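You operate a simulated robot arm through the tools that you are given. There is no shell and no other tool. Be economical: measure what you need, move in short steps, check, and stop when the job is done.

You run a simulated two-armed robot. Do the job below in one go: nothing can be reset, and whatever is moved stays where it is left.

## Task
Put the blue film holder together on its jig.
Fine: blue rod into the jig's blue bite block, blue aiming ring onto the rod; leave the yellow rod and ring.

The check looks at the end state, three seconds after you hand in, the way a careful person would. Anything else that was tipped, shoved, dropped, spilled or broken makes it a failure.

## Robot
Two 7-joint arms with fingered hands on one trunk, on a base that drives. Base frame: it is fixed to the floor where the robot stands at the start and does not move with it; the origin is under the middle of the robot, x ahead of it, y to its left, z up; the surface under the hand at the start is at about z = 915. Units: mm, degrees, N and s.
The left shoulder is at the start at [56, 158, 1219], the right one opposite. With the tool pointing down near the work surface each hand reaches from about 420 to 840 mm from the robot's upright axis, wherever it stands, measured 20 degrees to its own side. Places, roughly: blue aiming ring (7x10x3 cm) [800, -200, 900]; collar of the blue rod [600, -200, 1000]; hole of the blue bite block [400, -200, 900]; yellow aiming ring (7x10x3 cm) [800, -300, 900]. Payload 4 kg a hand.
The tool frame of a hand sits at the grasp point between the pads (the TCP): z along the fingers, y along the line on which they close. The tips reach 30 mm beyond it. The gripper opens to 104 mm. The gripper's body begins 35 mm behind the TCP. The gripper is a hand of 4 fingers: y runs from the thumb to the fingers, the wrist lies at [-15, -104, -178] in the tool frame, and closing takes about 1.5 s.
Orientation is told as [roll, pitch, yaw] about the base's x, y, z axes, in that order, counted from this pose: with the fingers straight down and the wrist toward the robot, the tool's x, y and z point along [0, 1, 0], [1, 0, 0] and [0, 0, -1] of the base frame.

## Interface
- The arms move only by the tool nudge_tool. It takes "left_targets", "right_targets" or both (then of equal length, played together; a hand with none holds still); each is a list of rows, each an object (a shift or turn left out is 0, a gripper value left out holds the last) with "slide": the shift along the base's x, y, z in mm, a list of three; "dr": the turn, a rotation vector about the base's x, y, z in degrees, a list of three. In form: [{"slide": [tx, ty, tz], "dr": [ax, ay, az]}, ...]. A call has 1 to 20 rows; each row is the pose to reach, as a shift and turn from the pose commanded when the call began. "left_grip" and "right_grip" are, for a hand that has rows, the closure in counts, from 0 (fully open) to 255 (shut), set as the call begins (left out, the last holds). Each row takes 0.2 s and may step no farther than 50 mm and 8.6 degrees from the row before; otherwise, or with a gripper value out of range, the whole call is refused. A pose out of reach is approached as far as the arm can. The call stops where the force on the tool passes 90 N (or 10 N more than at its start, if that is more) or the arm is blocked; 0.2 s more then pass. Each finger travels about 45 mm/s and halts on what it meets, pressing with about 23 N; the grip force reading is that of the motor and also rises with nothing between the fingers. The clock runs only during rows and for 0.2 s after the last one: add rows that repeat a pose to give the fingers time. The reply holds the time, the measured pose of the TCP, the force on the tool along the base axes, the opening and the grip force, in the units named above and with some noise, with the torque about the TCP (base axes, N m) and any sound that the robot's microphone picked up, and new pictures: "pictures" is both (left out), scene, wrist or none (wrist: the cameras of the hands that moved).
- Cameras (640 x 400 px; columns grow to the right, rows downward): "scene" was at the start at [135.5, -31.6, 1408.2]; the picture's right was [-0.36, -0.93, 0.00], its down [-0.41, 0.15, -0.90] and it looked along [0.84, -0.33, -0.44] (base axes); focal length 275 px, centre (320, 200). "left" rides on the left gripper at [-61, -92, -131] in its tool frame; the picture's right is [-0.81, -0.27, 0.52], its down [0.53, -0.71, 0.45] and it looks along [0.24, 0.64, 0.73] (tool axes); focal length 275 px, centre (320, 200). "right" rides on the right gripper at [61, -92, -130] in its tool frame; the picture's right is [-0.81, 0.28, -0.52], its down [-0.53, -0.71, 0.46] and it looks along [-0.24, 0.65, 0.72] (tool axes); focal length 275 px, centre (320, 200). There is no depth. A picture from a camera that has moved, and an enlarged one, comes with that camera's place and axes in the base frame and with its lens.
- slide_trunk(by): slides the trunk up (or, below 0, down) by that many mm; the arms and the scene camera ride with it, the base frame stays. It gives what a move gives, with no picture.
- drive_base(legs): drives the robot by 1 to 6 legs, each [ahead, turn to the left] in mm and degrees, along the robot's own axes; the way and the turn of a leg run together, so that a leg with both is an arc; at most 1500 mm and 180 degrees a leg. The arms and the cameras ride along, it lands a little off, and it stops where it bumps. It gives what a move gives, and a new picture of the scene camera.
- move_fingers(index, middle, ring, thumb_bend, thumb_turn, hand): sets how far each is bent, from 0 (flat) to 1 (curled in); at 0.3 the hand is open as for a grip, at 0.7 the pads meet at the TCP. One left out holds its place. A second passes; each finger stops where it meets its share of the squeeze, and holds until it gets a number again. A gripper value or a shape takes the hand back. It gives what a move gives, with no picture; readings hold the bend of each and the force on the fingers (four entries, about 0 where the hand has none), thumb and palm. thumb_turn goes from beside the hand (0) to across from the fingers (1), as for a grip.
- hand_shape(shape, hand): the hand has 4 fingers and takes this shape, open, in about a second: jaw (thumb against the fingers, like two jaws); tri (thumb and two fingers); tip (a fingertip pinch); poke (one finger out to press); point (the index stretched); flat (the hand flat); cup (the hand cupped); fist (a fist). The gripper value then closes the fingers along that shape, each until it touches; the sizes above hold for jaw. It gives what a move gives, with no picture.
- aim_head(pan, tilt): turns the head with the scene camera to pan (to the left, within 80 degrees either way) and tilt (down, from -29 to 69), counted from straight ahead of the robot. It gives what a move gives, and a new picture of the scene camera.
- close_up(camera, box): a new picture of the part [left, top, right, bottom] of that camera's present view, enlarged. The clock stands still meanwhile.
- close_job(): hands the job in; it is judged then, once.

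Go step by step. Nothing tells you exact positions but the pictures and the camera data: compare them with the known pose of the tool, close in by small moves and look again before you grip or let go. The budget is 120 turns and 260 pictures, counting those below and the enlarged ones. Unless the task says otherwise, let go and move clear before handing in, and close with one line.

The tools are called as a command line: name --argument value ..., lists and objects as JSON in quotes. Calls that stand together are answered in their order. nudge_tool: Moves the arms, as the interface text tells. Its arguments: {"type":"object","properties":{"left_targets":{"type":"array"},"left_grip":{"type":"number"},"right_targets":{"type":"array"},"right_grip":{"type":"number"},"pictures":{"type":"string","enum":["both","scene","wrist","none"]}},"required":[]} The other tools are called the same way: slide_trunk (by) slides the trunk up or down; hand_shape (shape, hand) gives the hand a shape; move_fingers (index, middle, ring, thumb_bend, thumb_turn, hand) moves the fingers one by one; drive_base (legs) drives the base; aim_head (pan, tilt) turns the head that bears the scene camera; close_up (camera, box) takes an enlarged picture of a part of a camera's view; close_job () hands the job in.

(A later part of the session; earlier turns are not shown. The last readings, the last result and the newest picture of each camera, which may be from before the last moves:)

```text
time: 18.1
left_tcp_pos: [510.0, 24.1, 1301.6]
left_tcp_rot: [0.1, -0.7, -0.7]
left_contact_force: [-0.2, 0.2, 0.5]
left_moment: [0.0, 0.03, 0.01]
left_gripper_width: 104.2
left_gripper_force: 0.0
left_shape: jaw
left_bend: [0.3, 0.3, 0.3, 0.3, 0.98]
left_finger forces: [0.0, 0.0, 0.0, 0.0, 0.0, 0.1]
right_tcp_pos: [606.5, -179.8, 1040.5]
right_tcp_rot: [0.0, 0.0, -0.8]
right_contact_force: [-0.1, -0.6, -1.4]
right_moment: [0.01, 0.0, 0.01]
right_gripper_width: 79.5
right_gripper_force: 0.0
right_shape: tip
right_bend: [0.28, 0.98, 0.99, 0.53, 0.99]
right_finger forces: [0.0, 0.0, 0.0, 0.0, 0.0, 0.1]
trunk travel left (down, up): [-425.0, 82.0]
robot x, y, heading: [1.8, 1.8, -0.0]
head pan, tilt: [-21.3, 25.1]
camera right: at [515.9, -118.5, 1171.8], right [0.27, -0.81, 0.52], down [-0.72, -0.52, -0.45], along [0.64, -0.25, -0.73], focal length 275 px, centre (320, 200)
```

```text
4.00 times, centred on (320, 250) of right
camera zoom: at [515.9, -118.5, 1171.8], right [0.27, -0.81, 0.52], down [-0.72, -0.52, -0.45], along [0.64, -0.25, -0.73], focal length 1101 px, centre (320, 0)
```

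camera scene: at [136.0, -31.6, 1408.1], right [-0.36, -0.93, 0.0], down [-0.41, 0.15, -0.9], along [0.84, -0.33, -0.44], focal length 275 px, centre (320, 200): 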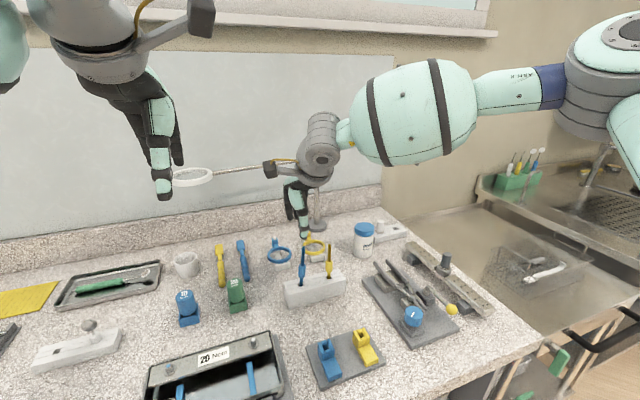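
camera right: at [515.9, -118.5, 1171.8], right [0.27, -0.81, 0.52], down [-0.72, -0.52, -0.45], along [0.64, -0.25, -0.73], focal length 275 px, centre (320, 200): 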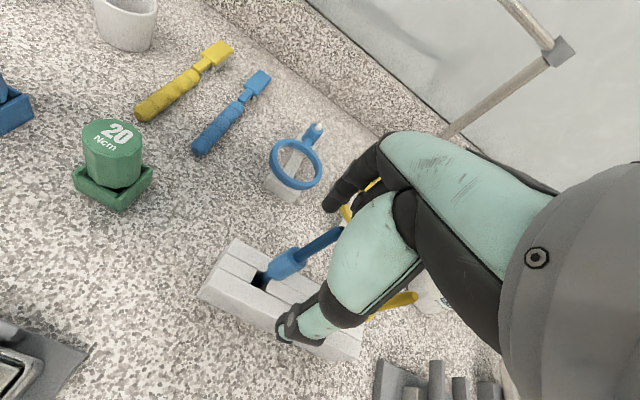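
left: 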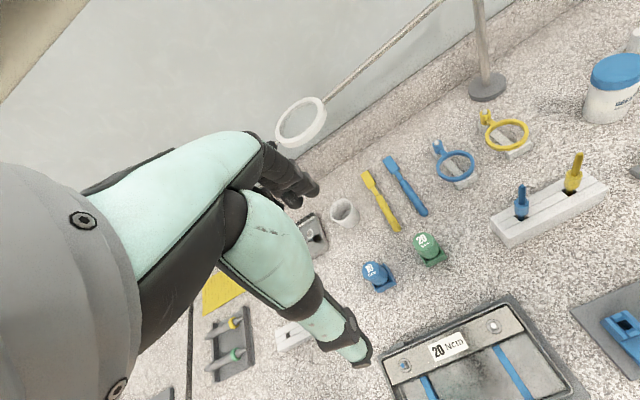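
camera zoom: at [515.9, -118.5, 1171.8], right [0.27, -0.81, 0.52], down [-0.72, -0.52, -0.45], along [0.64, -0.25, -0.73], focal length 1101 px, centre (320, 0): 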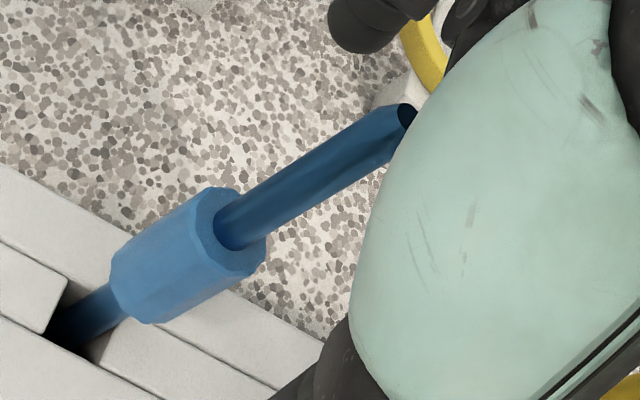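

Relative to the hand, the shaft is now about +4 mm in y and centred in x, which suits the index/thumb pinch. I'll close slowly with a 4 mm rise.

nudge_tool --right_targets '[{"slide": [1, 0, 4]}, {"slide": [1, 0, 4]}, {"slide": [1, 0, 4]}, {"slide": [1, 0, 4]}, {"slide": [1, 0, 4]}, {"slide": [1, 0, 4]}, {"slide": [1, 0, 4]}]' --right_grip 210 --pictures "none"

close_up --camera "scene" --box '[270, 230, 366, 290]'

close_up --camera "right" --box '[240, 180, 400, 280]'

```text
time: 19.7
left_tcp_pos: [512.0, 26.4, 1303.0]
left_tcp_rot: [0.0, -0.7, -0.7]
left_contact_force: [-0.4, -0.1, 0.2]
left_moment: [-0.02, 0.0, -0.04]
left_gripper_width: 103.9
left_gripper_force: 0.0
left_shape: jaw
left_bend: [0.3, 0.3, 0.3, 0.3, 0.98]
left_finger forces: [0.0, 0.1, 0.0, 0.0, 0.1, 0.0]
right_tcp_pos: [607.2, -179.9, 1046.1]
right_tcp_rot: [0.0, 0.1, -0.7]
right_contact_force: [0.6, 0.1, -0.3]
right_moment: [0.01, 0.0, -0.01]
right_gripper_width: 18.6
right_gripper_force: 0.0
right_shape: tip
right_bend: [0.72, 0.98, 0.99, 0.74, 1.0]
right_finger forces: [0.0, 0.0, 0.0, 0.0, 0.0, 0.0]
trunk travel left (down, up): [-425.0, 82.0]
robot x, y, heading: [-2.2, -0.7, 0.0]
head pan, tilt: [-21.3, 25.1]
```

```text
6.67 times, centred on (318, 260) of scene
camera zoom: at [135.9, -31.5, 1408.2], right [-0.36, -0.93, 0.01], down [-0.41, 0.15, -0.9], along [0.84, -0.33, -0.44], focal length 1830 px, centre (333, -200)
```

zoom: 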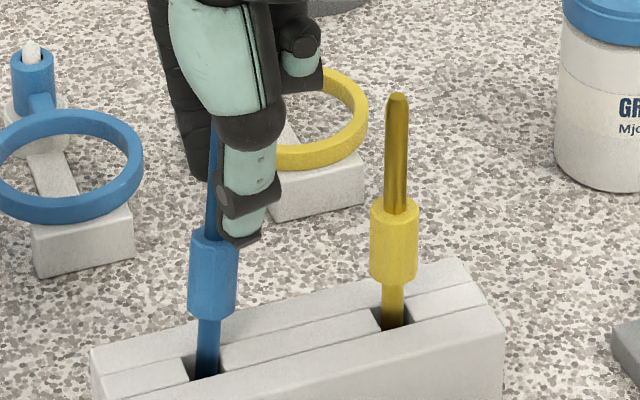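

```text
4.00 times, centred on (320, 230) of right
camera zoom: at [517.1, -118.7, 1176.3], right [0.27, -0.81, 0.52], down [-0.72, -0.52, -0.45], along [0.64, -0.25, -0.73], focal length 1101 px, centre (320, 80)
```

zoom: 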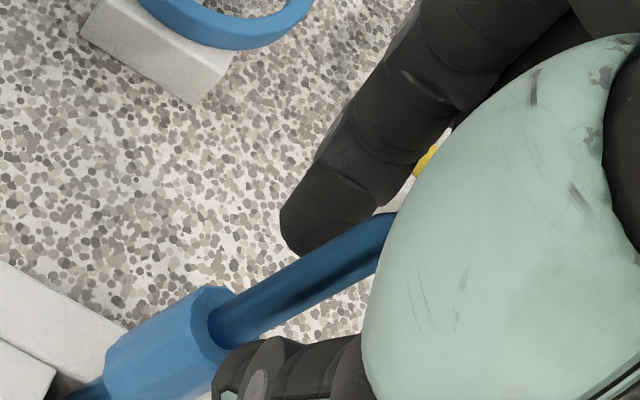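

The shaft sits between the index finger and the thumb. Closing fully now.

nudge_tool --right_targets '[{"slide": [0, 0, 0]}, {"slide": [0, 0, 0]}, {"slide": [0, 0, 0]}, {"slide": [0, 0, 0]}, {"slide": [0, 0, 0]}]' --right_grip 255 --pictures "none"

close_up --camera "scene" --box '[270, 230, 366, 290]'

close_up --camera "right" --box '[240, 180, 400, 280]'

```text
time: 20.9
left_tcp_pos: [511.0, 26.3, 1302.2]
left_tcp_rot: [0.0, -0.7, -0.6]
left_contact_force: [0.7, -0.3, 0.0]
left_moment: [-0.02, 0.01, 0.03]
left_gripper_width: 104.0
left_gripper_force: 0.3
left_shape: jaw
left_bend: [0.3, 0.3, 0.3, 0.3, 0.98]
left_finger forces: [0.0, 0.0, 0.0, 0.0, 0.0, 0.0]
right_tcp_pos: [608.6, -179.8, 1045.7]
right_tcp_rot: [0.0, 0.0, -0.9]
right_contact_force: [0.2, 0.1, 0.4]
right_moment: [0.01, 0.05, 0.0]
right_gripper_width: 2.4
right_gripper_force: 23.1
right_shape: tip
right_bend: [0.7, 1.0, 1.0, 0.71, 1.0]
right_finger forces: [18.5, 0.1, 0.0, 0.1, 16.7, 0.0]
trunk travel left (down, up): [-425.0, 82.0]
robot x, y, heading: [2.9, 4.0, -0.0]
head pan, tilt: [-21.3, 25.1]
```

```text
6.67 times, centred on (318, 260) of scene
camera zoom: at [136.0, -31.6, 1408.1], right [-0.36, -0.93, 0.01], down [-0.41, 0.15, -0.9], along [0.84, -0.33, -0.44], focal length 1830 px, centre (333, -200)
```

zoom: 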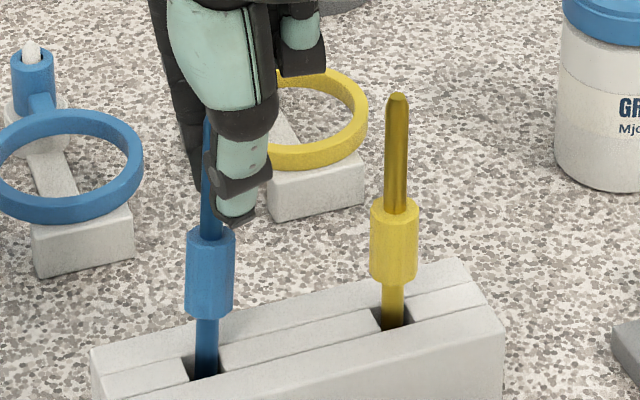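

```text
4.00 times, centred on (320, 230) of right
camera zoom: at [517.2, -118.8, 1176.3], right [0.27, -0.81, 0.52], down [-0.72, -0.52, -0.45], along [0.64, -0.25, -0.73], focal length 1101 px, centre (320, 80)
```

zoom: 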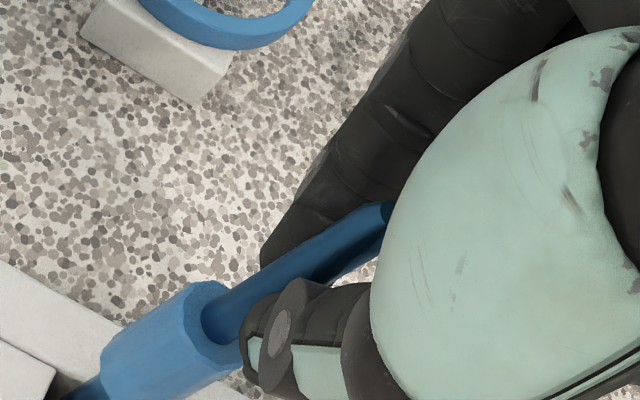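

There is a balanced pinch, but the shaft sits at the thumb's +y edge. I'll loosen, shift +3 mm in y and re-pinch so it is more central.

nudge_tool --right_targets '[{"slide": [0, 0, 0]}, {"slide": [0, 0, 0]}, {"slide": [0, 0, 0]}, {"slide": [0, 3.5, 0]}, {"slide": [0, 3.5, 0]}]' --right_grip 205 --pictures "none"

nudge_tool --right_targets '[{"slide": [0, 0, 0]}, {"slide": [0, 0, 0]}, {"slide": [0, 0, 0]}, {"slide": [0, 0, 0]}, {"slide": [0, 0, 0]}]' --right_grip 255 --pictures "none"

close_up --camera "right" --box '[240, 180, 400, 280]'

```text
time: 22.1
left_tcp_pos: [511.1, 24.7, 1302.1]
left_tcp_rot: [0.0, -0.7, -0.6]
left_contact_force: [0.9, 0.0, 0.7]
left_moment: [-0.01, 0.01, 0.02]
left_gripper_width: 104.1
left_gripper_force: 0.0
left_shape: jaw
left_bend: [0.3, 0.3, 0.3, 0.3, 0.98]
left_finger forces: [0.0, 0.0, 0.0, 0.0, 0.0, 0.0]
right_tcp_pos: [608.4, -175.9, 1044.9]
right_tcp_rot: [0.0, 0.2, -0.8]
right_contact_force: [0.0, -0.4, 0.1]
right_moment: [0.01, 0.04, 0.0]
right_gripper_width: 20.0
right_gripper_force: 0.0
right_shape: tip
right_bend: [0.72, 0.98, 0.99, 0.74, 1.0]
right_finger forces: [0.1, 0.0, 0.0, 0.0, 0.0, 0.0]
trunk travel left (down, up): [-425.0, 82.0]
robot x, y, heading: [-2.1, 0.1, -0.0]
head pan, tilt: [-21.3, 25.1]
```

```text
time: 23.3
left_tcp_pos: [512.3, 26.2, 1303.1]
left_tcp_rot: [0.0, -0.7, -0.6]
left_contact_force: [-0.4, 0.5, 0.2]
left_moment: [-0.02, -0.02, -0.02]
left_gripper_width: 103.9
left_gripper_force: 0.1
left_shape: jaw
left_bend: [0.3, 0.3, 0.3, 0.3, 0.98]
left_finger forces: [0.0, 0.0, 0.0, 0.0, 0.0, 0.0]
right_tcp_pos: [607.5, -176.8, 1045.6]
right_tcp_rot: [-0.1, 0.1, -1.0]
right_contact_force: [-0.7, -0.7, 0.4]
right_moment: [0.0, 0.02, 0.0]
right_gripper_width: 0.1
right_gripper_force: 22.6
right_shape: tip
right_bend: [0.7, 1.0, 1.0, 0.47, 1.0]
right_finger forces: [0.0, 0.0, 0.1, 0.0, 0.1, 0.0]
trunk travel left (down, up): [-425.0, 82.0]
robot x, y, heading: [-0.4, -3.9, -0.2]
head pan, tilt: [-21.3, 25.1]
```

```text
4.00 times, centred on (320, 230) of right
camera zoom: at [517.1, -115.0, 1176.0], right [0.27, -0.81, 0.52], down [-0.72, -0.52, -0.45], along [0.64, -0.25, -0.73], focal length 1101 px, centre (320, 80)
```

zoom: 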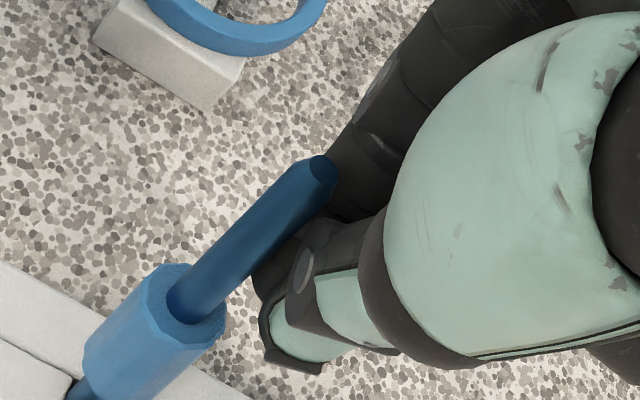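

The shaft slipped out on the +y side and now leans to about y -161, still safely in its slot. I'll open wide, shift so the pinch zone lines up with it, and look again.

nudge_tool --right_targets '[{"slide": [0, 0, 0]}, {"slide": [0, 0, 0]}, {"slide": [0, 0, 0]}, {"slide": [0, 0, 0]}, {"slide": [0, 0, 0]}, {"slide": [0, 0, 0]}, {"slide": [0, 5, 0]}, {"slide": [0, 11, 0]}, {"slide": [0, 11, 0]}]' --right_grip 100 --pictures "none"

close_up --camera "right" --box '[240, 180, 400, 280]'

close_up --camera "scene" --box '[270, 230, 366, 290]'

```text
time: 25.3
left_tcp_pos: [511.3, 24.8, 1302.3]
left_tcp_rot: [0.0, -0.7, -0.6]
left_contact_force: [-0.7, 0.3, 0.0]
left_moment: [-0.03, 0.02, 0.01]
left_gripper_width: 103.9
left_gripper_force: 0.1
left_shape: jaw
left_bend: [0.3, 0.3, 0.3, 0.3, 0.98]
left_finger forces: [0.0, 0.0, 0.1, 0.0, 0.0, 0.0]
right_tcp_pos: [608.2, -166.6, 1045.7]
right_tcp_rot: [0.1, 0.0, -0.8]
right_contact_force: [-0.5, -0.2, 0.2]
right_moment: [0.01, -0.01, -0.01]
right_gripper_width: 62.7
right_gripper_force: 0.0
right_shape: tip
right_bend: [0.3, 0.98, 0.99, 0.64, 1.0]
right_finger forces: [0.1, 0.0, 0.1, 0.1, 0.1, 0.0]
trunk travel left (down, up): [-425.0, 82.0]
robot x, y, heading: [-1.9, -2.3, -0.1]
head pan, tilt: [-21.3, 25.1]
```

```text
4.00 times, centred on (320, 230) of right
camera zoom: at [517.8, -104.3, 1176.7], right [0.27, -0.81, 0.52], down [-0.72, -0.52, -0.45], along [0.64, -0.25, -0.73], focal length 1101 px, centre (320, 80)
```

zoom: 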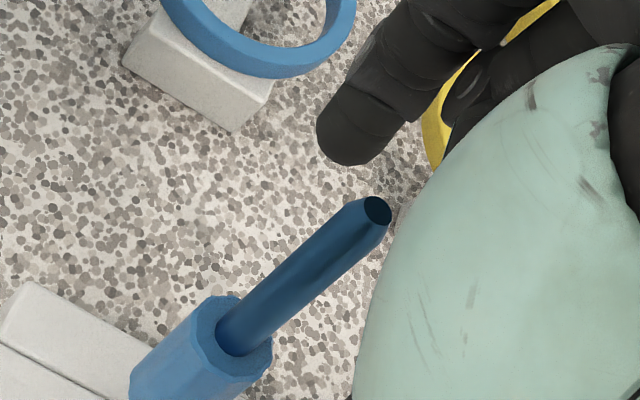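

```text
6.67 times, centred on (318, 260) of scene
camera zoom: at [135.8, -31.6, 1408.2], right [-0.36, -0.93, 0.0], down [-0.41, 0.15, -0.9], along [0.84, -0.33, -0.44], focal length 1830 px, centre (333, -200)
```

zoom: 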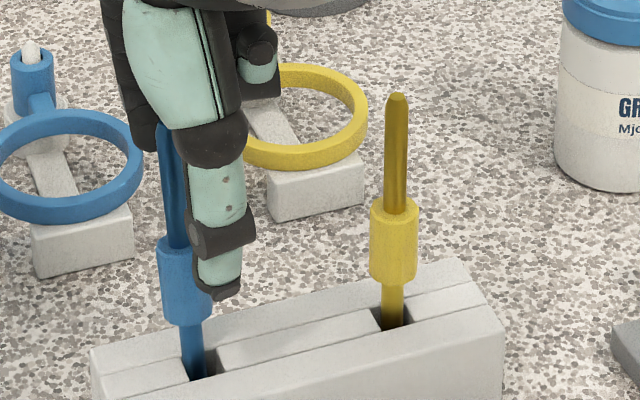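

The shaft now stands between the open thumb and index, about +3 mm from the TCP in y. I'll shift -1.5 mm and close gradually.

nudge_tool --right_targets '[{"slide": [1, -1.5, 0]}, {"slide": [1, -1.5, 0]}, {"slide": [1, -1.5, 0]}, {"slide": [1, -1.5, 0]}, {"slide": [1, -1.5, 0]}, {"slide": [1, -1.5, 0]}, {"slide": [1, -1.5, 0]}, {"slide": [1, -1.5, 0]}, {"slide": [1, -1.5, 0]}]' --right_grip 255 --pictures "none"

close_up --camera "right" --box '[240, 180, 400, 280]'

close_up --camera "scene" --box '[270, 230, 366, 290]'

```text
time: 27.3
left_tcp_pos: [512.3, 25.8, 1302.4]
left_tcp_rot: [0.0, -0.7, -0.5]
left_contact_force: [-0.7, 0.7, -0.4]
left_moment: [-0.01, -0.02, 0.0]
left_gripper_width: 103.8
left_gripper_force: 0.0
left_shape: jaw
left_bend: [0.3, 0.3, 0.3, 0.3, 0.98]
left_finger forces: [0.1, 0.0, 0.0, 0.0, 0.0, 0.0]
right_tcp_pos: [610.4, -166.9, 1046.0]
right_tcp_rot: [0.1, 0.2, -0.9]
right_contact_force: [-0.2, 0.0, 0.1]
right_moment: [0.01, -0.01, 0.01]
right_gripper_width: 0.9
right_gripper_force: 22.5
right_shape: tip
right_bend: [0.7, 1.0, 1.0, 0.73, 1.0]
right_finger forces: [0.0, 0.1, 0.0, 0.1, 0.0, 0.0]
trunk travel left (down, up): [-425.0, 82.0]
robot x, y, heading: [0.0, 1.7, -0.1]
head pan, tilt: [-21.3, 25.1]
```

```text
4.00 times, centred on (320, 230) of right
camera zoom: at [518.4, -105.9, 1177.0], right [0.27, -0.81, 0.52], down [-0.72, -0.52, -0.45], along [0.64, -0.25, -0.73], focal length 1101 px, centre (320, 80)
```

zoom: 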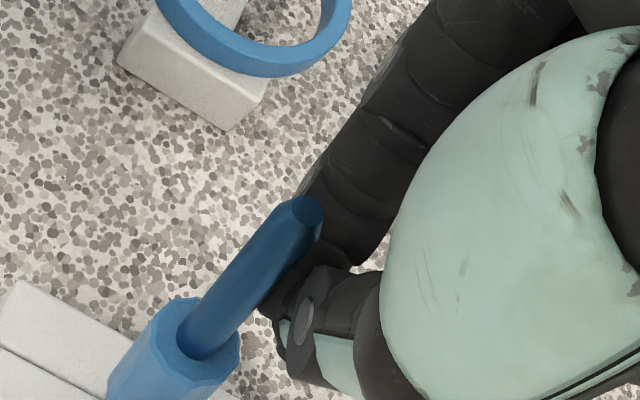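

```text
6.67 times, centred on (318, 260) of scene
camera zoom: at [136.0, -31.6, 1408.1], right [-0.36, -0.93, 0.0], down [-0.41, 0.15, -0.9], along [0.84, -0.33, -0.44], focal length 1830 px, centre (333, -200)
```

zoom: 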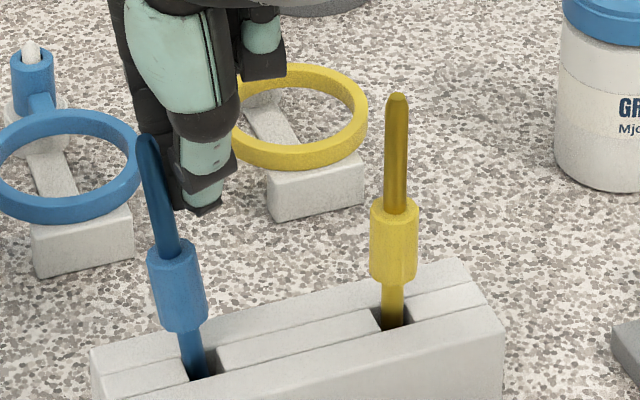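

The rod squeezed out on the +y side again, because thumb and index are offset sideways. I'll rise clear and turn the thumb slightly so it faces the index squarely.

nudge_tool --right_targets '[{"slide": [0, -6, 0]}, {"slide": [0, -6, 30]}, {"slide": [0, -6, 60]}, {"slide": [0, -6, 90]}, {"slide": [0, -6, 90]}]' --pictures "none"

move_fingers --hand "right" --index 0.66 --thumb_bend 0.66 --middle 1.0 --ring 1.0 --thumb_turn 0.8

close_up --camera "right" --box '[240, 180, 400, 280]'

close_up --camera "scene" --box '[254, 190, 366, 260]'

```text
time: 28.5
left_tcp_pos: [511.6, 24.7, 1301.9]
left_tcp_rot: [-0.1, -0.7, -0.6]
left_contact_force: [-0.3, 0.2, 0.1]
left_moment: [-0.01, 0.0, 0.02]
left_gripper_width: 103.9
left_gripper_force: 0.1
left_shape: jaw
left_bend: [0.3, 0.3, 0.3, 0.3, 0.98]
left_finger forces: [0.0, 0.1, 0.0, 0.0, 0.0, 0.1]
right_tcp_pos: [609.5, -175.3, 1137.5]
right_tcp_rot: [0.0, 0.1, -0.8]
right_contact_force: [0.1, -0.5, -1.1]
right_moment: [-0.01, 0.02, 0.01]
right_gripper_width: 1.9
right_gripper_force: 22.8
right_shape: tip
right_bend: [0.71, 1.0, 1.0, 0.76, 1.0]
right_finger forces: [0.1, 0.0, 0.1, 0.0, 0.0, 0.0]
trunk travel left (down, up): [-425.0, 82.0]
robot x, y, heading: [-1.1, -1.9, 0.0]
head pan, tilt: [-21.3, 25.1]
```

```text
time: 29.5
left_tcp_pos: [511.4, 25.4, 1302.4]
left_tcp_rot: [0.0, -0.7, -0.6]
left_contact_force: [0.2, 0.8, -0.3]
left_moment: [-0.01, 0.02, 0.0]
left_gripper_width: 103.9
left_gripper_force: 0.0
left_shape: jaw
left_bend: [0.3, 0.3, 0.3, 0.3, 0.98]
left_finger forces: [0.0, 0.0, 0.0, 0.0, 0.1, 0.0]
right_tcp_pos: [608.6, -175.0, 1136.9]
right_tcp_rot: [0.0, 0.2, -0.8]
right_contact_force: [0.0, -0.5, -0.3]
right_moment: [-0.01, 0.01, -0.01]
right_gripper_width: 0.1
right_gripper_force: 0.0
right_shape: fingers
right_bend: [0.71, 1.0, 1.0, 0.72, 1.0]
right_finger forces: [0.0, 0.1, 0.1, 0.1, 0.0, 0.1]
trunk travel left (down, up): [-425.0, 82.0]
robot x, y, heading: [-1.6, -2.2, -0.0]
head pan, tilt: [-21.3, 25.1]
```

```text
4.00 times, centred on (320, 230) of right
camera zoom: at [517.9, -114.4, 1267.9], right [0.27, -0.81, 0.52], down [-0.72, -0.52, -0.45], along [0.64, -0.25, -0.73], focal length 1101 px, centre (320, 80)
```

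zoom: 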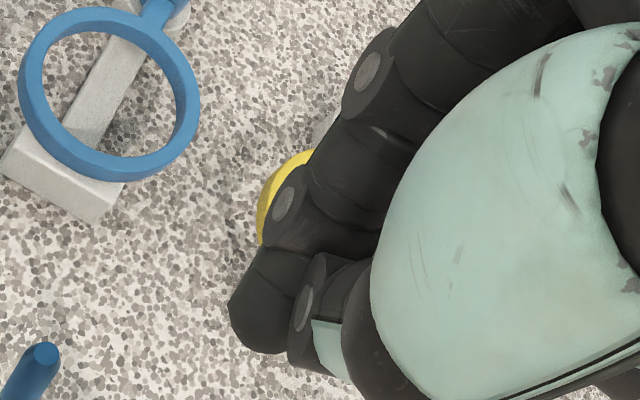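

```text
5.71 times, centred on (310, 225) of scene
camera zoom: at [135.8, -31.5, 1408.2], right [-0.36, -0.93, 0.0], down [-0.41, 0.15, -0.9], along [0.84, -0.33, -0.44], focal length 1569 px, centre (377, 57)
```

zoom: 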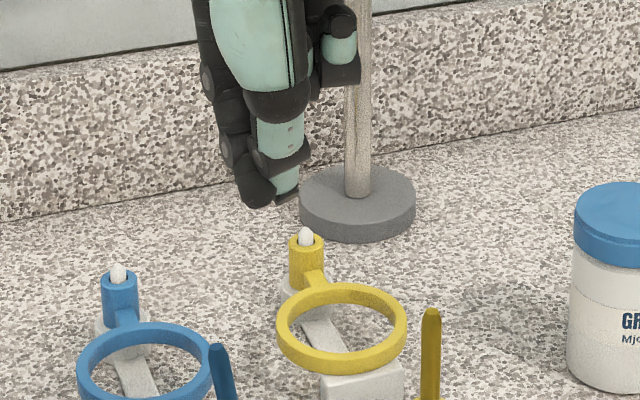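

Index and thumb have crossed, so the turn was blocked. I'll open them, turn the thumb, then close again.

move_fingers --hand "right" --index 0.35 --thumb_bend 0.35 --thumb_turn 0.75

close_up --camera "scene" --box '[254, 190, 366, 260]'

move_fingers --hand "right" --index 0.7 --thumb_bend 0.7

close_up --camera "right" --box '[240, 180, 400, 280]'

close_up --camera "scene" --box '[254, 190, 366, 260]'

```text
time: 30.5
left_tcp_pos: [511.1, 25.0, 1301.7]
left_tcp_rot: [0.0, -0.6, -0.6]
left_contact_force: [-0.5, 0.7, 0.2]
left_moment: [0.0, -0.02, 0.01]
left_gripper_width: 104.0
left_gripper_force: 0.1
left_shape: jaw
left_bend: [0.3, 0.3, 0.3, 0.3, 0.98]
left_finger forces: [0.0, 0.0, 0.1, 0.0, 0.0, 0.1]
right_tcp_pos: [609.6, -175.2, 1137.6]
right_tcp_rot: [-0.1, 0.1, -0.9]
right_contact_force: [0.0, 1.1, 0.4]
right_moment: [-0.01, -0.01, 0.03]
right_gripper_width: 96.4
right_gripper_force: 0.1
right_shape: fingers
right_bend: [0.35, 1.0, 1.0, 0.35, 0.74]
right_finger forces: [0.1, 0.0, 0.0, 0.0, 0.0, 0.0]
trunk travel left (down, up): [-425.0, 82.0]
robot x, y, heading: [1.0, 0.1, 0.3]
head pan, tilt: [-21.3, 25.1]
```

```text
5.71 times, centred on (310, 225) of scene
camera zoom: at [135.9, -31.5, 1408.2], right [-0.36, -0.93, 0.01], down [-0.41, 0.15, -0.9], along [0.84, -0.33, -0.44], focal length 1569 px, centre (377, 57)
```

zoom: 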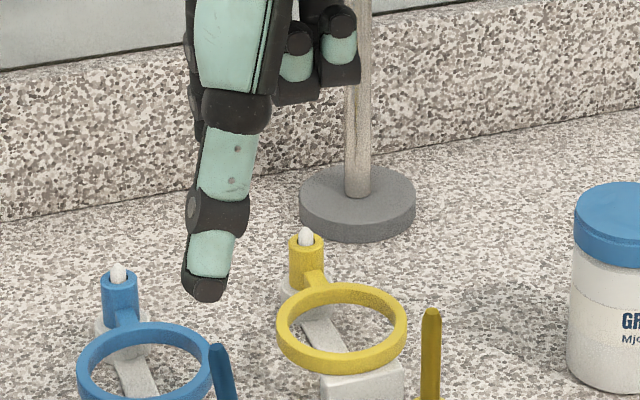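

```text
time: 31.5
left_tcp_pos: [512.0, 25.4, 1301.5]
left_tcp_rot: [-0.1, -0.8, -0.6]
left_contact_force: [0.6, -0.3, -0.6]
left_moment: [-0.02, 0.05, 0.01]
left_gripper_width: 103.8
left_gripper_force: 0.1
left_shape: jaw
left_bend: [0.3, 0.3, 0.3, 0.3, 0.98]
left_finger forces: [0.0, 0.0, 0.0, 0.0, 0.1, 0.1]
right_tcp_pos: [609.4, -176.4, 1137.1]
right_tcp_rot: [-0.1, 0.1, -0.8]
right_contact_force: [1.0, -0.7, 0.0]
right_moment: [-0.02, -0.05, 0.04]
right_gripper_width: 16.2
right_gripper_force: 0.0
right_shape: fingers
right_bend: [0.7, 1.0, 1.0, 0.7, 0.77]
right_finger forces: [0.1, 0.0, 0.1, 0.1, 0.0, 0.1]
trunk travel left (down, up): [-425.0, 82.0]
robot x, y, heading: [2.7, -1.4, 0.2]
head pan, tilt: [-21.3, 25.1]
```

```text
4.00 times, centred on (320, 230) of right
camera zoom: at [518.0, -114.4, 1268.0], right [0.27, -0.81, 0.52], down [-0.72, -0.52, -0.45], along [0.64, -0.25, -0.73], focal length 1101 px, centre (320, 80)
```

zoom: 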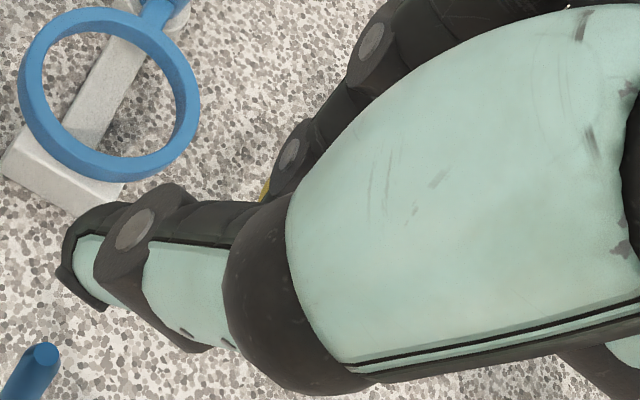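

```text
5.71 times, centred on (310, 225) of scene
camera zoom: at [135.9, -31.5, 1408.2], right [-0.36, -0.93, 0.01], down [-0.41, 0.15, -0.9], along [0.84, -0.33, -0.44], focal length 1569 px, centre (377, 57)
```

zoom: 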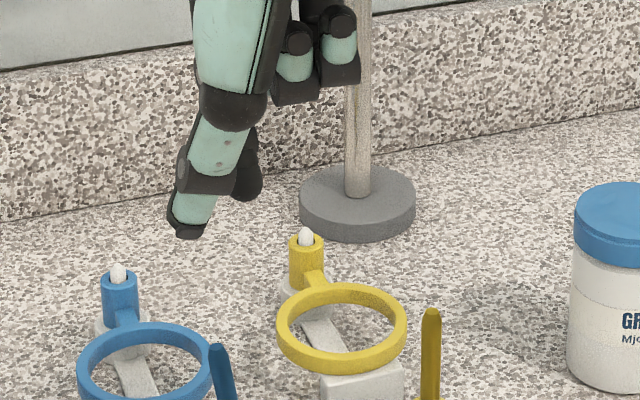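

Turn 0.77 overshoots. Interpolating puts squarely opposed at about 0.95.

move_fingers --hand "right" --index 0.5 --thumb_bend 0.5 --thumb_turn 0.945

move_fingers --hand "right" --index 0.68 --thumb_bend 0.68 --thumb_turn 0.945

close_up --camera "right" --box '[240, 180, 400, 280]'

close_up --camera "scene" --box '[262, 195, 342, 245]'

```text
time: 32.5
left_tcp_pos: [510.5, 25.9, 1301.7]
left_tcp_rot: [0.1, -0.6, -0.5]
left_contact_force: [-0.5, 0.3, 0.5]
left_moment: [0.02, 0.01, 0.0]
left_gripper_width: 103.9
left_gripper_force: 0.1
left_shape: jaw
left_bend: [0.3, 0.3, 0.3, 0.3, 0.98]
left_finger forces: [0.0, 0.0, 0.0, 0.0, 0.0, 0.1]
right_tcp_pos: [608.6, -175.8, 1136.8]
right_tcp_rot: [-0.1, 0.2, -0.8]
right_contact_force: [0.2, -0.4, 0.0]
right_moment: [0.02, 0.02, -0.02]
right_gripper_width: 52.1
right_gripper_force: 0.0
right_shape: fingers
right_bend: [0.5, 1.0, 1.0, 0.5, 0.94]
right_finger forces: [0.1, 0.0, 0.0, 0.0, 0.0, 0.0]
trunk travel left (down, up): [-425.0, 82.0]
robot x, y, heading: [0.9, 1.4, -0.2]
head pan, tilt: [-21.3, 25.1]
```

```text
time: 33.5
left_tcp_pos: [512.0, 25.0, 1302.2]
left_tcp_rot: [0.0, -0.7, -0.6]
left_contact_force: [-0.1, 0.2, 0.0]
left_moment: [0.01, 0.01, -0.01]
left_gripper_width: 103.9
left_gripper_force: 0.0
left_shape: jaw
left_bend: [0.3, 0.3, 0.3, 0.3, 0.98]
left_finger forces: [0.0, 0.1, 0.0, 0.1, 0.1, 0.0]
right_tcp_pos: [607.9, -175.9, 1137.4]
right_tcp_rot: [0.0, 0.2, -0.9]
right_contact_force: [-0.9, -0.2, 0.4]
right_moment: [-0.01, -0.02, -0.02]
right_gripper_width: 6.4
right_gripper_force: 0.2
right_shape: fingers
right_bend: [0.68, 1.0, 1.0, 0.68, 0.97]
right_finger forces: [0.0, 0.0, 0.0, 0.0, 0.1, 0.1]
trunk travel left (down, up): [-425.0, 82.0]
robot x, y, heading: [-2.4, -0.2, -0.2]
head pan, tilt: [-21.3, 25.1]
```

```text
4.00 times, centred on (320, 230) of right
camera zoom: at [518.0, -114.4, 1268.0], right [0.27, -0.81, 0.52], down [-0.72, -0.52, -0.45], along [0.64, -0.25, -0.73], focal length 1101 px, centre (320, 80)
```

zoom: 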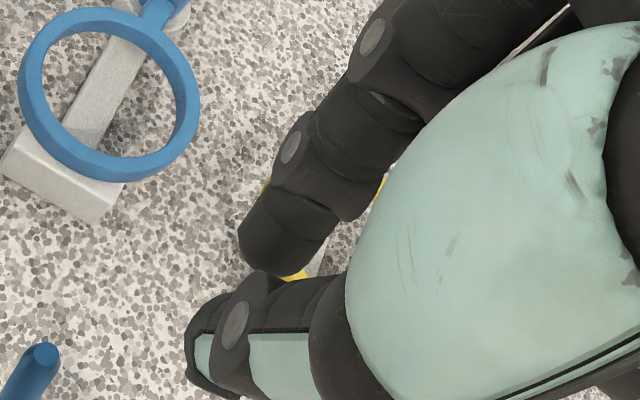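

```text
8.00 times, centred on (302, 220) of scene
camera zoom: at [135.9, -31.5, 1408.2], right [-0.36, -0.93, 0.01], down [-0.41, 0.15, -0.9], along [0.84, -0.33, -0.44], focal length 2196 px, centre (464, 40)
```

zoom: 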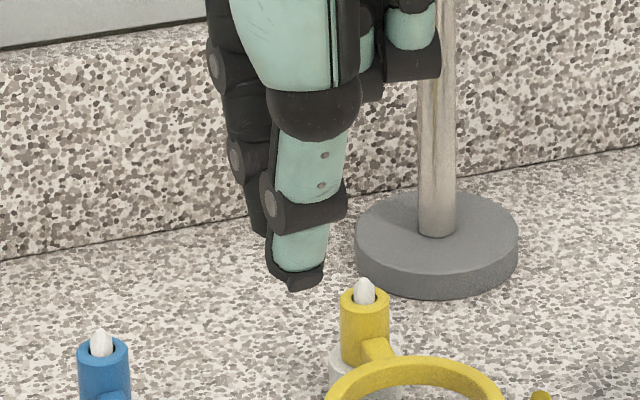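

Thumb and index now face each other, meeting about 10 mm to +y of the TCP. The rod top is near (607, -152, 1050), so I'll open and come down with TCP y about -166.

move_fingers --hand "right" --index 0.45 --thumb_bend 0.45 --thumb_turn 0.94

nudge_tool --right_targets '[{"slide": [-1, 10, -5]}, {"slide": [-1, 10, -35]}, {"slide": [-1, 10, -65]}, {"slide": [-1, 10, -93]}, {"slide": [-1, 10, -93]}]' --pictures "none"

close_up --camera "right" --box '[240, 180, 400, 280]'

close_up --camera "scene" --box '[262, 230, 358, 290]'

```text
time: 34.5
left_tcp_pos: [511.3, 25.5, 1301.9]
left_tcp_rot: [0.1, -0.6, -0.6]
left_contact_force: [0.4, 0.4, -0.9]
left_moment: [-0.01, 0.05, -0.01]
left_gripper_width: 103.8
left_gripper_force: 0.0
left_shape: jaw
left_bend: [0.3, 0.3, 0.3, 0.3, 0.98]
left_finger forces: [0.0, 0.1, 0.1, 0.0, 0.0, 0.0]
right_tcp_pos: [609.3, -175.2, 1137.4]
right_tcp_rot: [-0.1, 0.2, -0.9]
right_contact_force: [0.0, 0.2, -0.1]
right_moment: [0.04, -0.03, 0.02]
right_gripper_width: 65.2
right_gripper_force: 0.2
right_shape: fingers
right_bend: [0.45, 1.0, 1.0, 0.45, 0.94]
right_finger forces: [0.0, 0.0, 0.0, 0.0, 0.1, 0.0]
trunk travel left (down, up): [-425.0, 82.0]
robot x, y, heading: [0.3, -2.6, -0.2]
head pan, tilt: [-21.3, 25.1]
```

```text
time: 35.7
left_tcp_pos: [511.6, 26.6, 1301.5]
left_tcp_rot: [0.0, -0.6, -0.6]
left_contact_force: [0.2, -0.2, -0.1]
left_moment: [-0.01, 0.02, 0.0]
left_gripper_width: 104.0
left_gripper_force: 0.0
left_shape: jaw
left_bend: [0.3, 0.3, 0.3, 0.3, 0.98]
left_finger forces: [0.0, 0.0, 0.0, 0.1, 0.0, 0.0]
right_tcp_pos: [608.8, -162.0, 1043.3]
right_tcp_rot: [0.0, 0.1, -0.8]
right_contact_force: [-0.3, -1.1, 0.1]
right_moment: [-0.01, 0.0, -0.02]
right_gripper_width: 65.3
right_gripper_force: 0.0
right_shape: fingers
right_bend: [0.45, 1.0, 1.0, 0.45, 0.93]
right_finger forces: [0.0, 0.0, 0.1, 0.0, 0.2, 0.1]
trunk travel left (down, up): [-425.0, 82.0]
robot x, y, heading: [0.9, 2.4, -0.1]
head pan, tilt: [-21.3, 25.1]
```

```text
4.00 times, centred on (320, 230) of right
camera zoom: at [518.1, -100.7, 1174.5], right [0.27, -0.81, 0.52], down [-0.72, -0.52, -0.45], along [0.64, -0.25, -0.73], focal length 1101 px, centre (320, 80)
```

zoom: 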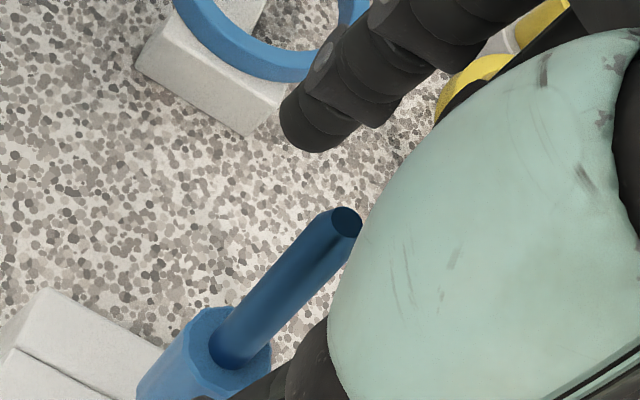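

```text
6.67 times, centred on (310, 260) of scene
camera zoom: at [135.7, -31.5, 1408.2], right [-0.36, -0.93, 0.0], down [-0.41, 0.15, -0.9], along [0.84, -0.33, -0.44], focal length 1830 px, centre (387, -200)
```

zoom: 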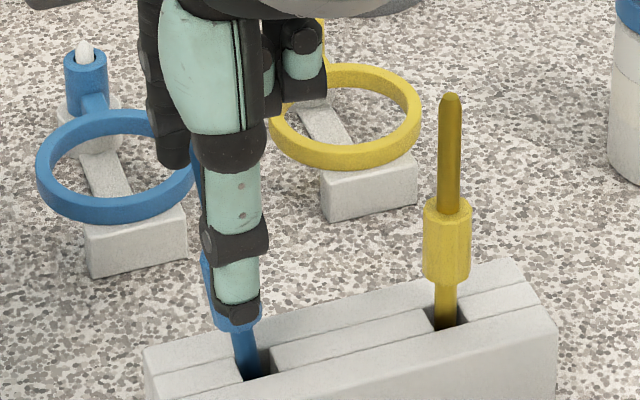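

The shaft top falls right where the pinch centre projects. Closing with the thumb turn held at 0.94.

move_fingers --hand "right" --index 0.63 --thumb_bend 0.63 --thumb_turn 0.94

close_up --camera "right" --box '[240, 180, 400, 280]'

close_up --camera "scene" --box '[262, 230, 358, 290]'

```text
time: 36.7
left_tcp_pos: [511.9, 25.5, 1301.0]
left_tcp_rot: [0.0, -0.7, -0.6]
left_contact_force: [0.1, -0.1, -0.7]
left_moment: [0.01, 0.0, -0.03]
left_gripper_width: 104.2
left_gripper_force: 0.0
left_shape: jaw
left_bend: [0.3, 0.3, 0.3, 0.3, 0.98]
left_finger forces: [0.1, 0.0, 0.0, 0.0, 0.0, 0.1]
right_tcp_pos: [610.1, -160.6, 1044.9]
right_tcp_rot: [0.0, 0.1, -0.8]
right_contact_force: [0.0, 0.1, -0.7]
right_moment: [0.01, -0.01, 0.02]
right_gripper_width: 19.4
right_gripper_force: 0.0
right_shape: fingers
right_bend: [0.63, 1.0, 1.0, 0.63, 0.95]
right_finger forces: [0.0, 0.0, 0.0, 0.0, 0.1, 0.0]
trunk travel left (down, up): [-425.0, 82.0]
robot x, y, heading: [-1.7, 2.2, 0.0]
head pan, tilt: [-21.3, 25.1]
```

```text
4.00 times, centred on (320, 230) of right
camera zoom: at [518.5, -100.8, 1174.7], right [0.27, -0.81, 0.52], down [-0.72, -0.52, -0.45], along [0.64, -0.25, -0.73], focal length 1101 px, centre (320, 80)
```

zoom: 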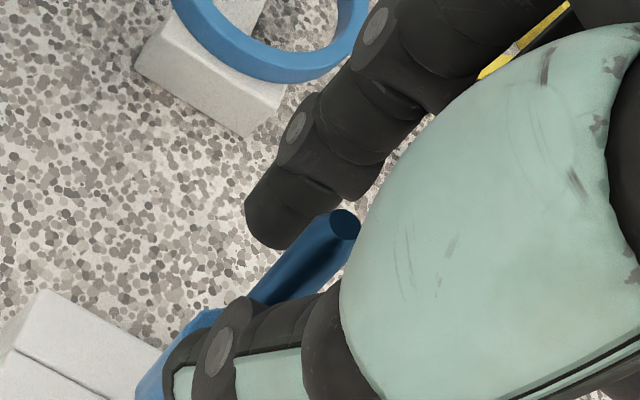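

```text
6.67 times, centred on (310, 260) of scene
camera zoom: at [136.0, -31.5, 1408.1], right [-0.36, -0.93, 0.01], down [-0.41, 0.15, -0.9], along [0.84, -0.33, -0.44], focal length 1830 px, centre (387, -200)
```

zoom: 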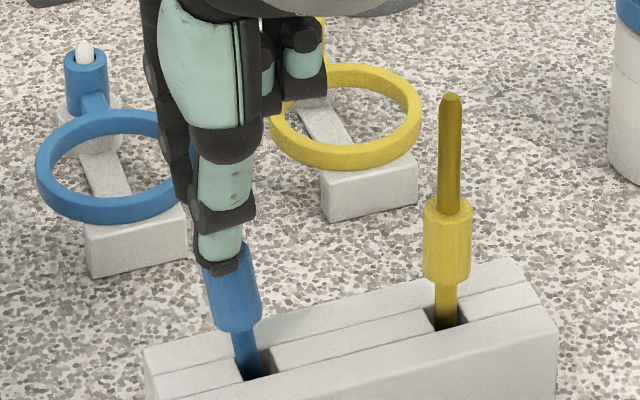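

The rod is well centred. I'll lift 5 mm so the thumb clears the collar, then squeeze.

nudge_tool --right_targets '[{"slide": [0, 0, 5]}, {"slide": [0, 0, 5]}]' --pictures "none"

move_fingers --hand "right" --index 0.78 --thumb_bend 0.78 --thumb_turn 0.94

close_up --camera "right" --box '[240, 180, 400, 280]'

close_up --camera "scene" --box '[262, 230, 358, 290]'

```text
time: 37.3
left_tcp_pos: [512.2, 26.2, 1302.2]
left_tcp_rot: [0.0, -0.6, -0.7]
left_contact_force: [0.5, 0.6, -0.5]
left_moment: [-0.01, 0.0, 0.02]
left_gripper_width: 103.9
left_gripper_force: 0.0
left_shape: jaw
left_bend: [0.3, 0.3, 0.3, 0.3, 0.98]
left_finger forces: [0.1, 0.0, 0.0, 0.0, 0.0, 0.0]
right_tcp_pos: [609.4, -163.5, 1049.3]
right_tcp_rot: [-0.1, 0.1, -0.9]
right_contact_force: [-0.8, -0.5, -0.2]
right_moment: [-0.01, -0.01, 0.02]
right_gripper_width: 19.4
right_gripper_force: 0.1
right_shape: fingers
right_bend: [0.63, 1.0, 1.0, 0.63, 0.95]
right_finger forces: [0.0, 0.0, 0.1, 0.1, 0.0, 0.0]
trunk travel left (down, up): [-425.0, 82.0]
robot x, y, heading: [2.2, 3.1, -0.1]
head pan, tilt: [-21.3, 25.1]
```

```text
time: 38.3
left_tcp_pos: [511.1, 24.6, 1302.0]
left_tcp_rot: [-0.1, -0.6, -0.7]
left_contact_force: [0.2, -0.3, 0.2]
left_moment: [-0.02, -0.01, 0.01]
left_gripper_width: 103.9
left_gripper_force: 0.1
left_shape: jaw
left_bend: [0.3, 0.3, 0.3, 0.3, 0.98]
left_finger forces: [0.0, 0.0, 0.0, 0.0, 0.0, 0.0]
right_tcp_pos: [609.1, -161.9, 1048.0]
right_tcp_rot: [0.0, 0.2, -0.8]
right_contact_force: [-2.0, 0.0, -1.7]
right_moment: [-0.02, 0.03, 0.05]
right_gripper_width: 2.6
right_gripper_force: 8.2
right_shape: fingers
right_bend: [0.72, 1.0, 1.0, 0.72, 0.96]
right_finger forces: [8.0, 0.0, 0.0, 0.0, 9.3, 0.0]
trunk travel left (down, up): [-425.0, 82.0]
robot x, y, heading: [0.1, -1.6, 0.1]
head pan, tilt: [-21.3, 25.1]
```

```text
4.00 times, centred on (320, 230) of right
camera zoom: at [518.1, -101.6, 1179.5], right [0.27, -0.81, 0.52], down [-0.72, -0.52, -0.45], along [0.64, -0.25, -0.73], focal length 1101 px, centre (320, 80)
```

zoom: 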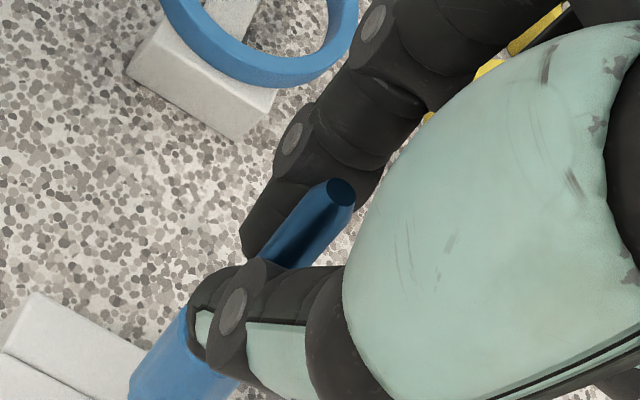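

```text
6.67 times, centred on (310, 260) of scene
camera zoom: at [135.7, -31.6, 1408.2], right [-0.36, -0.93, 0.0], down [-0.41, 0.15, -0.9], along [0.84, -0.33, -0.44], focal length 1830 px, centre (387, -200)
```

zoom: 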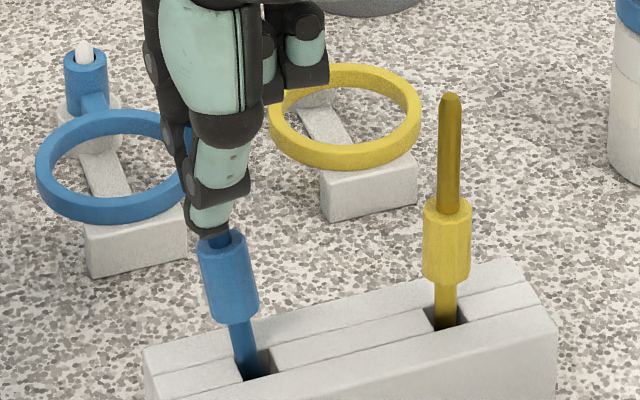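

The shaft is held with about 8–9 N on each side. Lifting gently.

nudge_tool --right_targets '[{"slide": [0, 0, 8]}, {"slide": [0, -1, 16]}, {"slide": [0, -1, 24]}, {"slide": [0, -1, 24]}]' --pictures "none"

close_up --camera "scene" --box '[262, 220, 358, 280]'

```text
time: 39.3
left_tcp_pos: [511.2, 26.3, 1301.9]
left_tcp_rot: [0.0, -0.7, -0.6]
left_contact_force: [0.0, -0.2, 0.7]
left_moment: [0.01, -0.01, -0.01]
left_gripper_width: 103.7
left_gripper_force: 0.0
left_shape: jaw
left_bend: [0.3, 0.3, 0.3, 0.3, 0.98]
left_finger forces: [0.0, 0.0, 0.0, 0.1, 0.1, 0.0]
right_tcp_pos: [609.4, -163.2, 1072.9]
right_tcp_rot: [0.0, 0.1, -0.8]
right_contact_force: [-0.3, 0.3, -0.3]
right_moment: [0.02, 0.02, 0.0]
right_gripper_width: 2.6
right_gripper_force: 8.9
right_shape: fingers
right_bend: [0.72, 1.0, 1.0, 0.72, 0.96]
right_finger forces: [8.7, 0.0, 0.0, 0.0, 8.4, 0.1]
trunk travel left (down, up): [-425.0, 82.0]
robot x, y, heading: [0.4, -0.6, -0.1]
head pan, tilt: [-21.3, 25.1]
```

```text
6.67 times, centred on (310, 250) of scene
camera zoom: at [136.1, -31.5, 1408.1], right [-0.36, -0.93, 0.01], down [-0.41, 0.15, -0.9], along [0.84, -0.33, -0.44], focal length 1830 px, centre (387, -133)
```

zoom: 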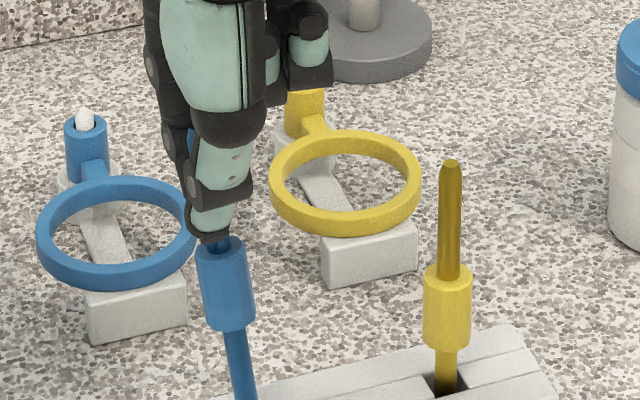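

The rod is rising with the hand. Continuing up until the stem clears the rack.

nudge_tool --right_targets '[{"slide": [0, 0, 15]}, {"slide": [0, 0, 30]}, {"slide": [0, 0, 45]}, {"slide": [0, 0, 45]}]' --pictures "none"

close_up --camera "scene" --box '[254, 210, 366, 280]'

close_up --camera "left" --box '[480, 120, 640, 220]'

close_up --camera "right" --box '[160, 180, 320, 280]'

```text
time: 40.3
left_tcp_pos: [511.5, 25.4, 1302.8]
left_tcp_rot: [0.1, -0.7, -0.6]
left_contact_force: [-0.3, -0.4, -0.2]
left_moment: [0.01, 0.0, -0.02]
left_gripper_width: 103.8
left_gripper_force: 0.0
left_shape: jaw
left_bend: [0.3, 0.3, 0.3, 0.3, 0.98]
left_finger forces: [0.1, 0.0, 0.1, 0.1, 0.0, 0.0]
right_tcp_pos: [607.5, -164.2, 1116.9]
right_tcp_rot: [0.0, 0.2, -0.8]
right_contact_force: [-0.7, 0.5, 0.0]
right_moment: [-0.01, 0.02, 0.02]
right_gripper_width: 2.1
right_gripper_force: 8.7
right_shape: fingers
right_bend: [0.72, 1.0, 1.0, 0.72, 0.96]
right_finger forces: [8.7, 0.1, 0.0, 0.0, 8.4, 0.0]
trunk travel left (down, up): [-425.0, 82.0]
robot x, y, heading: [-0.3, 0.5, 0.0]
head pan, tilt: [-21.3, 25.1]
```

```text
5.71 times, centred on (310, 245) of scene
camera zoom: at [136.1, -31.6, 1408.1], right [-0.36, -0.93, 0.01], down [-0.41, 0.15, -0.9], along [0.84, -0.33, -0.44], focal length 1569 px, centre (377, -57)
```

zoom: 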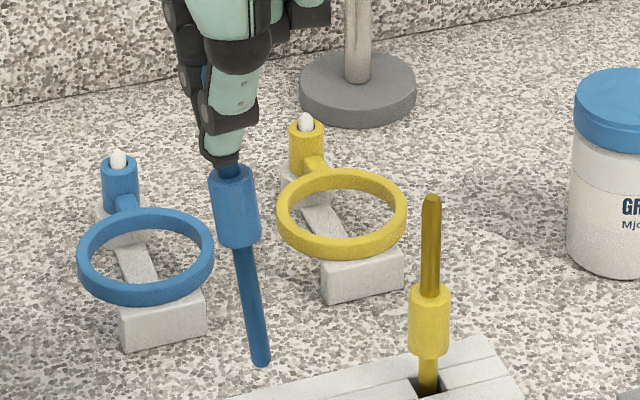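

```text
4.00 times, centred on (560, 170) of left
camera zoom: at [417.4, -35.0, 1431.6], right [-0.28, -0.81, -0.52], down [-0.7, 0.54, -0.46], along [0.66, 0.24, -0.72], focal length 1101 px, centre (-640, 320)
```

zoom: 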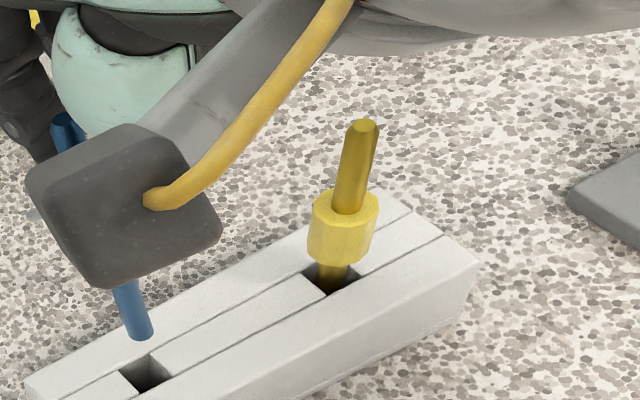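

```text
4.00 times, centred on (240, 230) of right
camera zoom: at [517.6, -103.0, 1247.8], right [0.27, -0.81, 0.52], down [-0.72, -0.52, -0.45], along [0.64, -0.25, -0.73], focal length 1101 px, centre (640, 80)
```

zoom: 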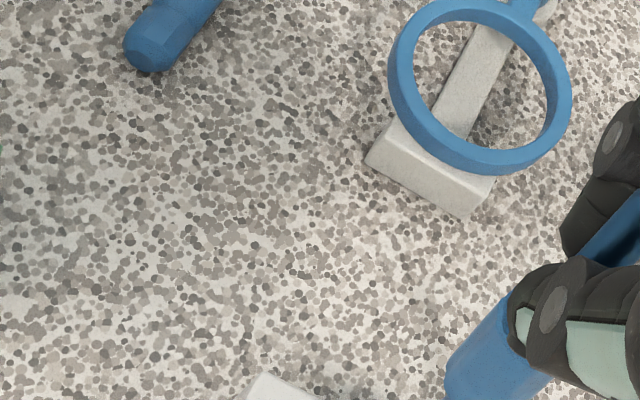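

The rod is free of the rack, with the stem about 54 mm below the collar and slightly tilted. I'll measure its tilt from both cameras.

close_up --camera "right" --box '[180, 210, 340, 310]'

close_up --camera "scene" --box '[270, 230, 334, 270]'

```text
4.00 times, centred on (260, 260) of right
camera zoom: at [517.6, -103.0, 1247.8], right [0.27, -0.81, 0.52], down [-0.72, -0.52, -0.45], along [0.64, -0.25, -0.73], focal length 1101 px, centre (560, -40)
```

zoom: 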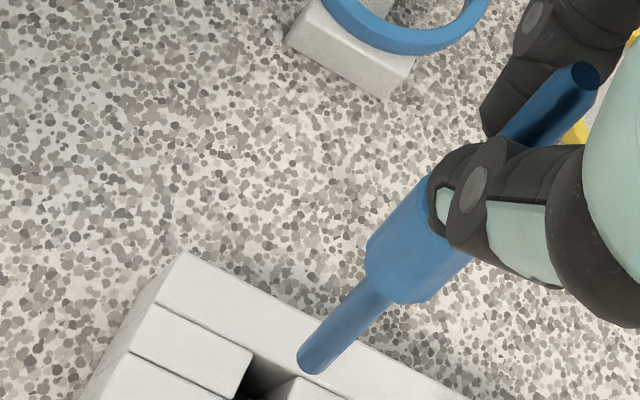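

```text
10.00 times, centred on (302, 250) of scene
camera zoom: at [136.1, -31.6, 1408.1], right [-0.36, -0.93, 0.01], down [-0.41, 0.15, -0.9], along [0.84, -0.33, -0.44], focal length 2746 px, centre (500, -300)
```

zoom: 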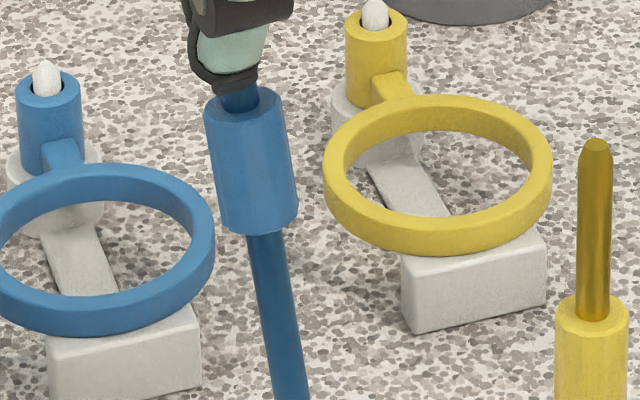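

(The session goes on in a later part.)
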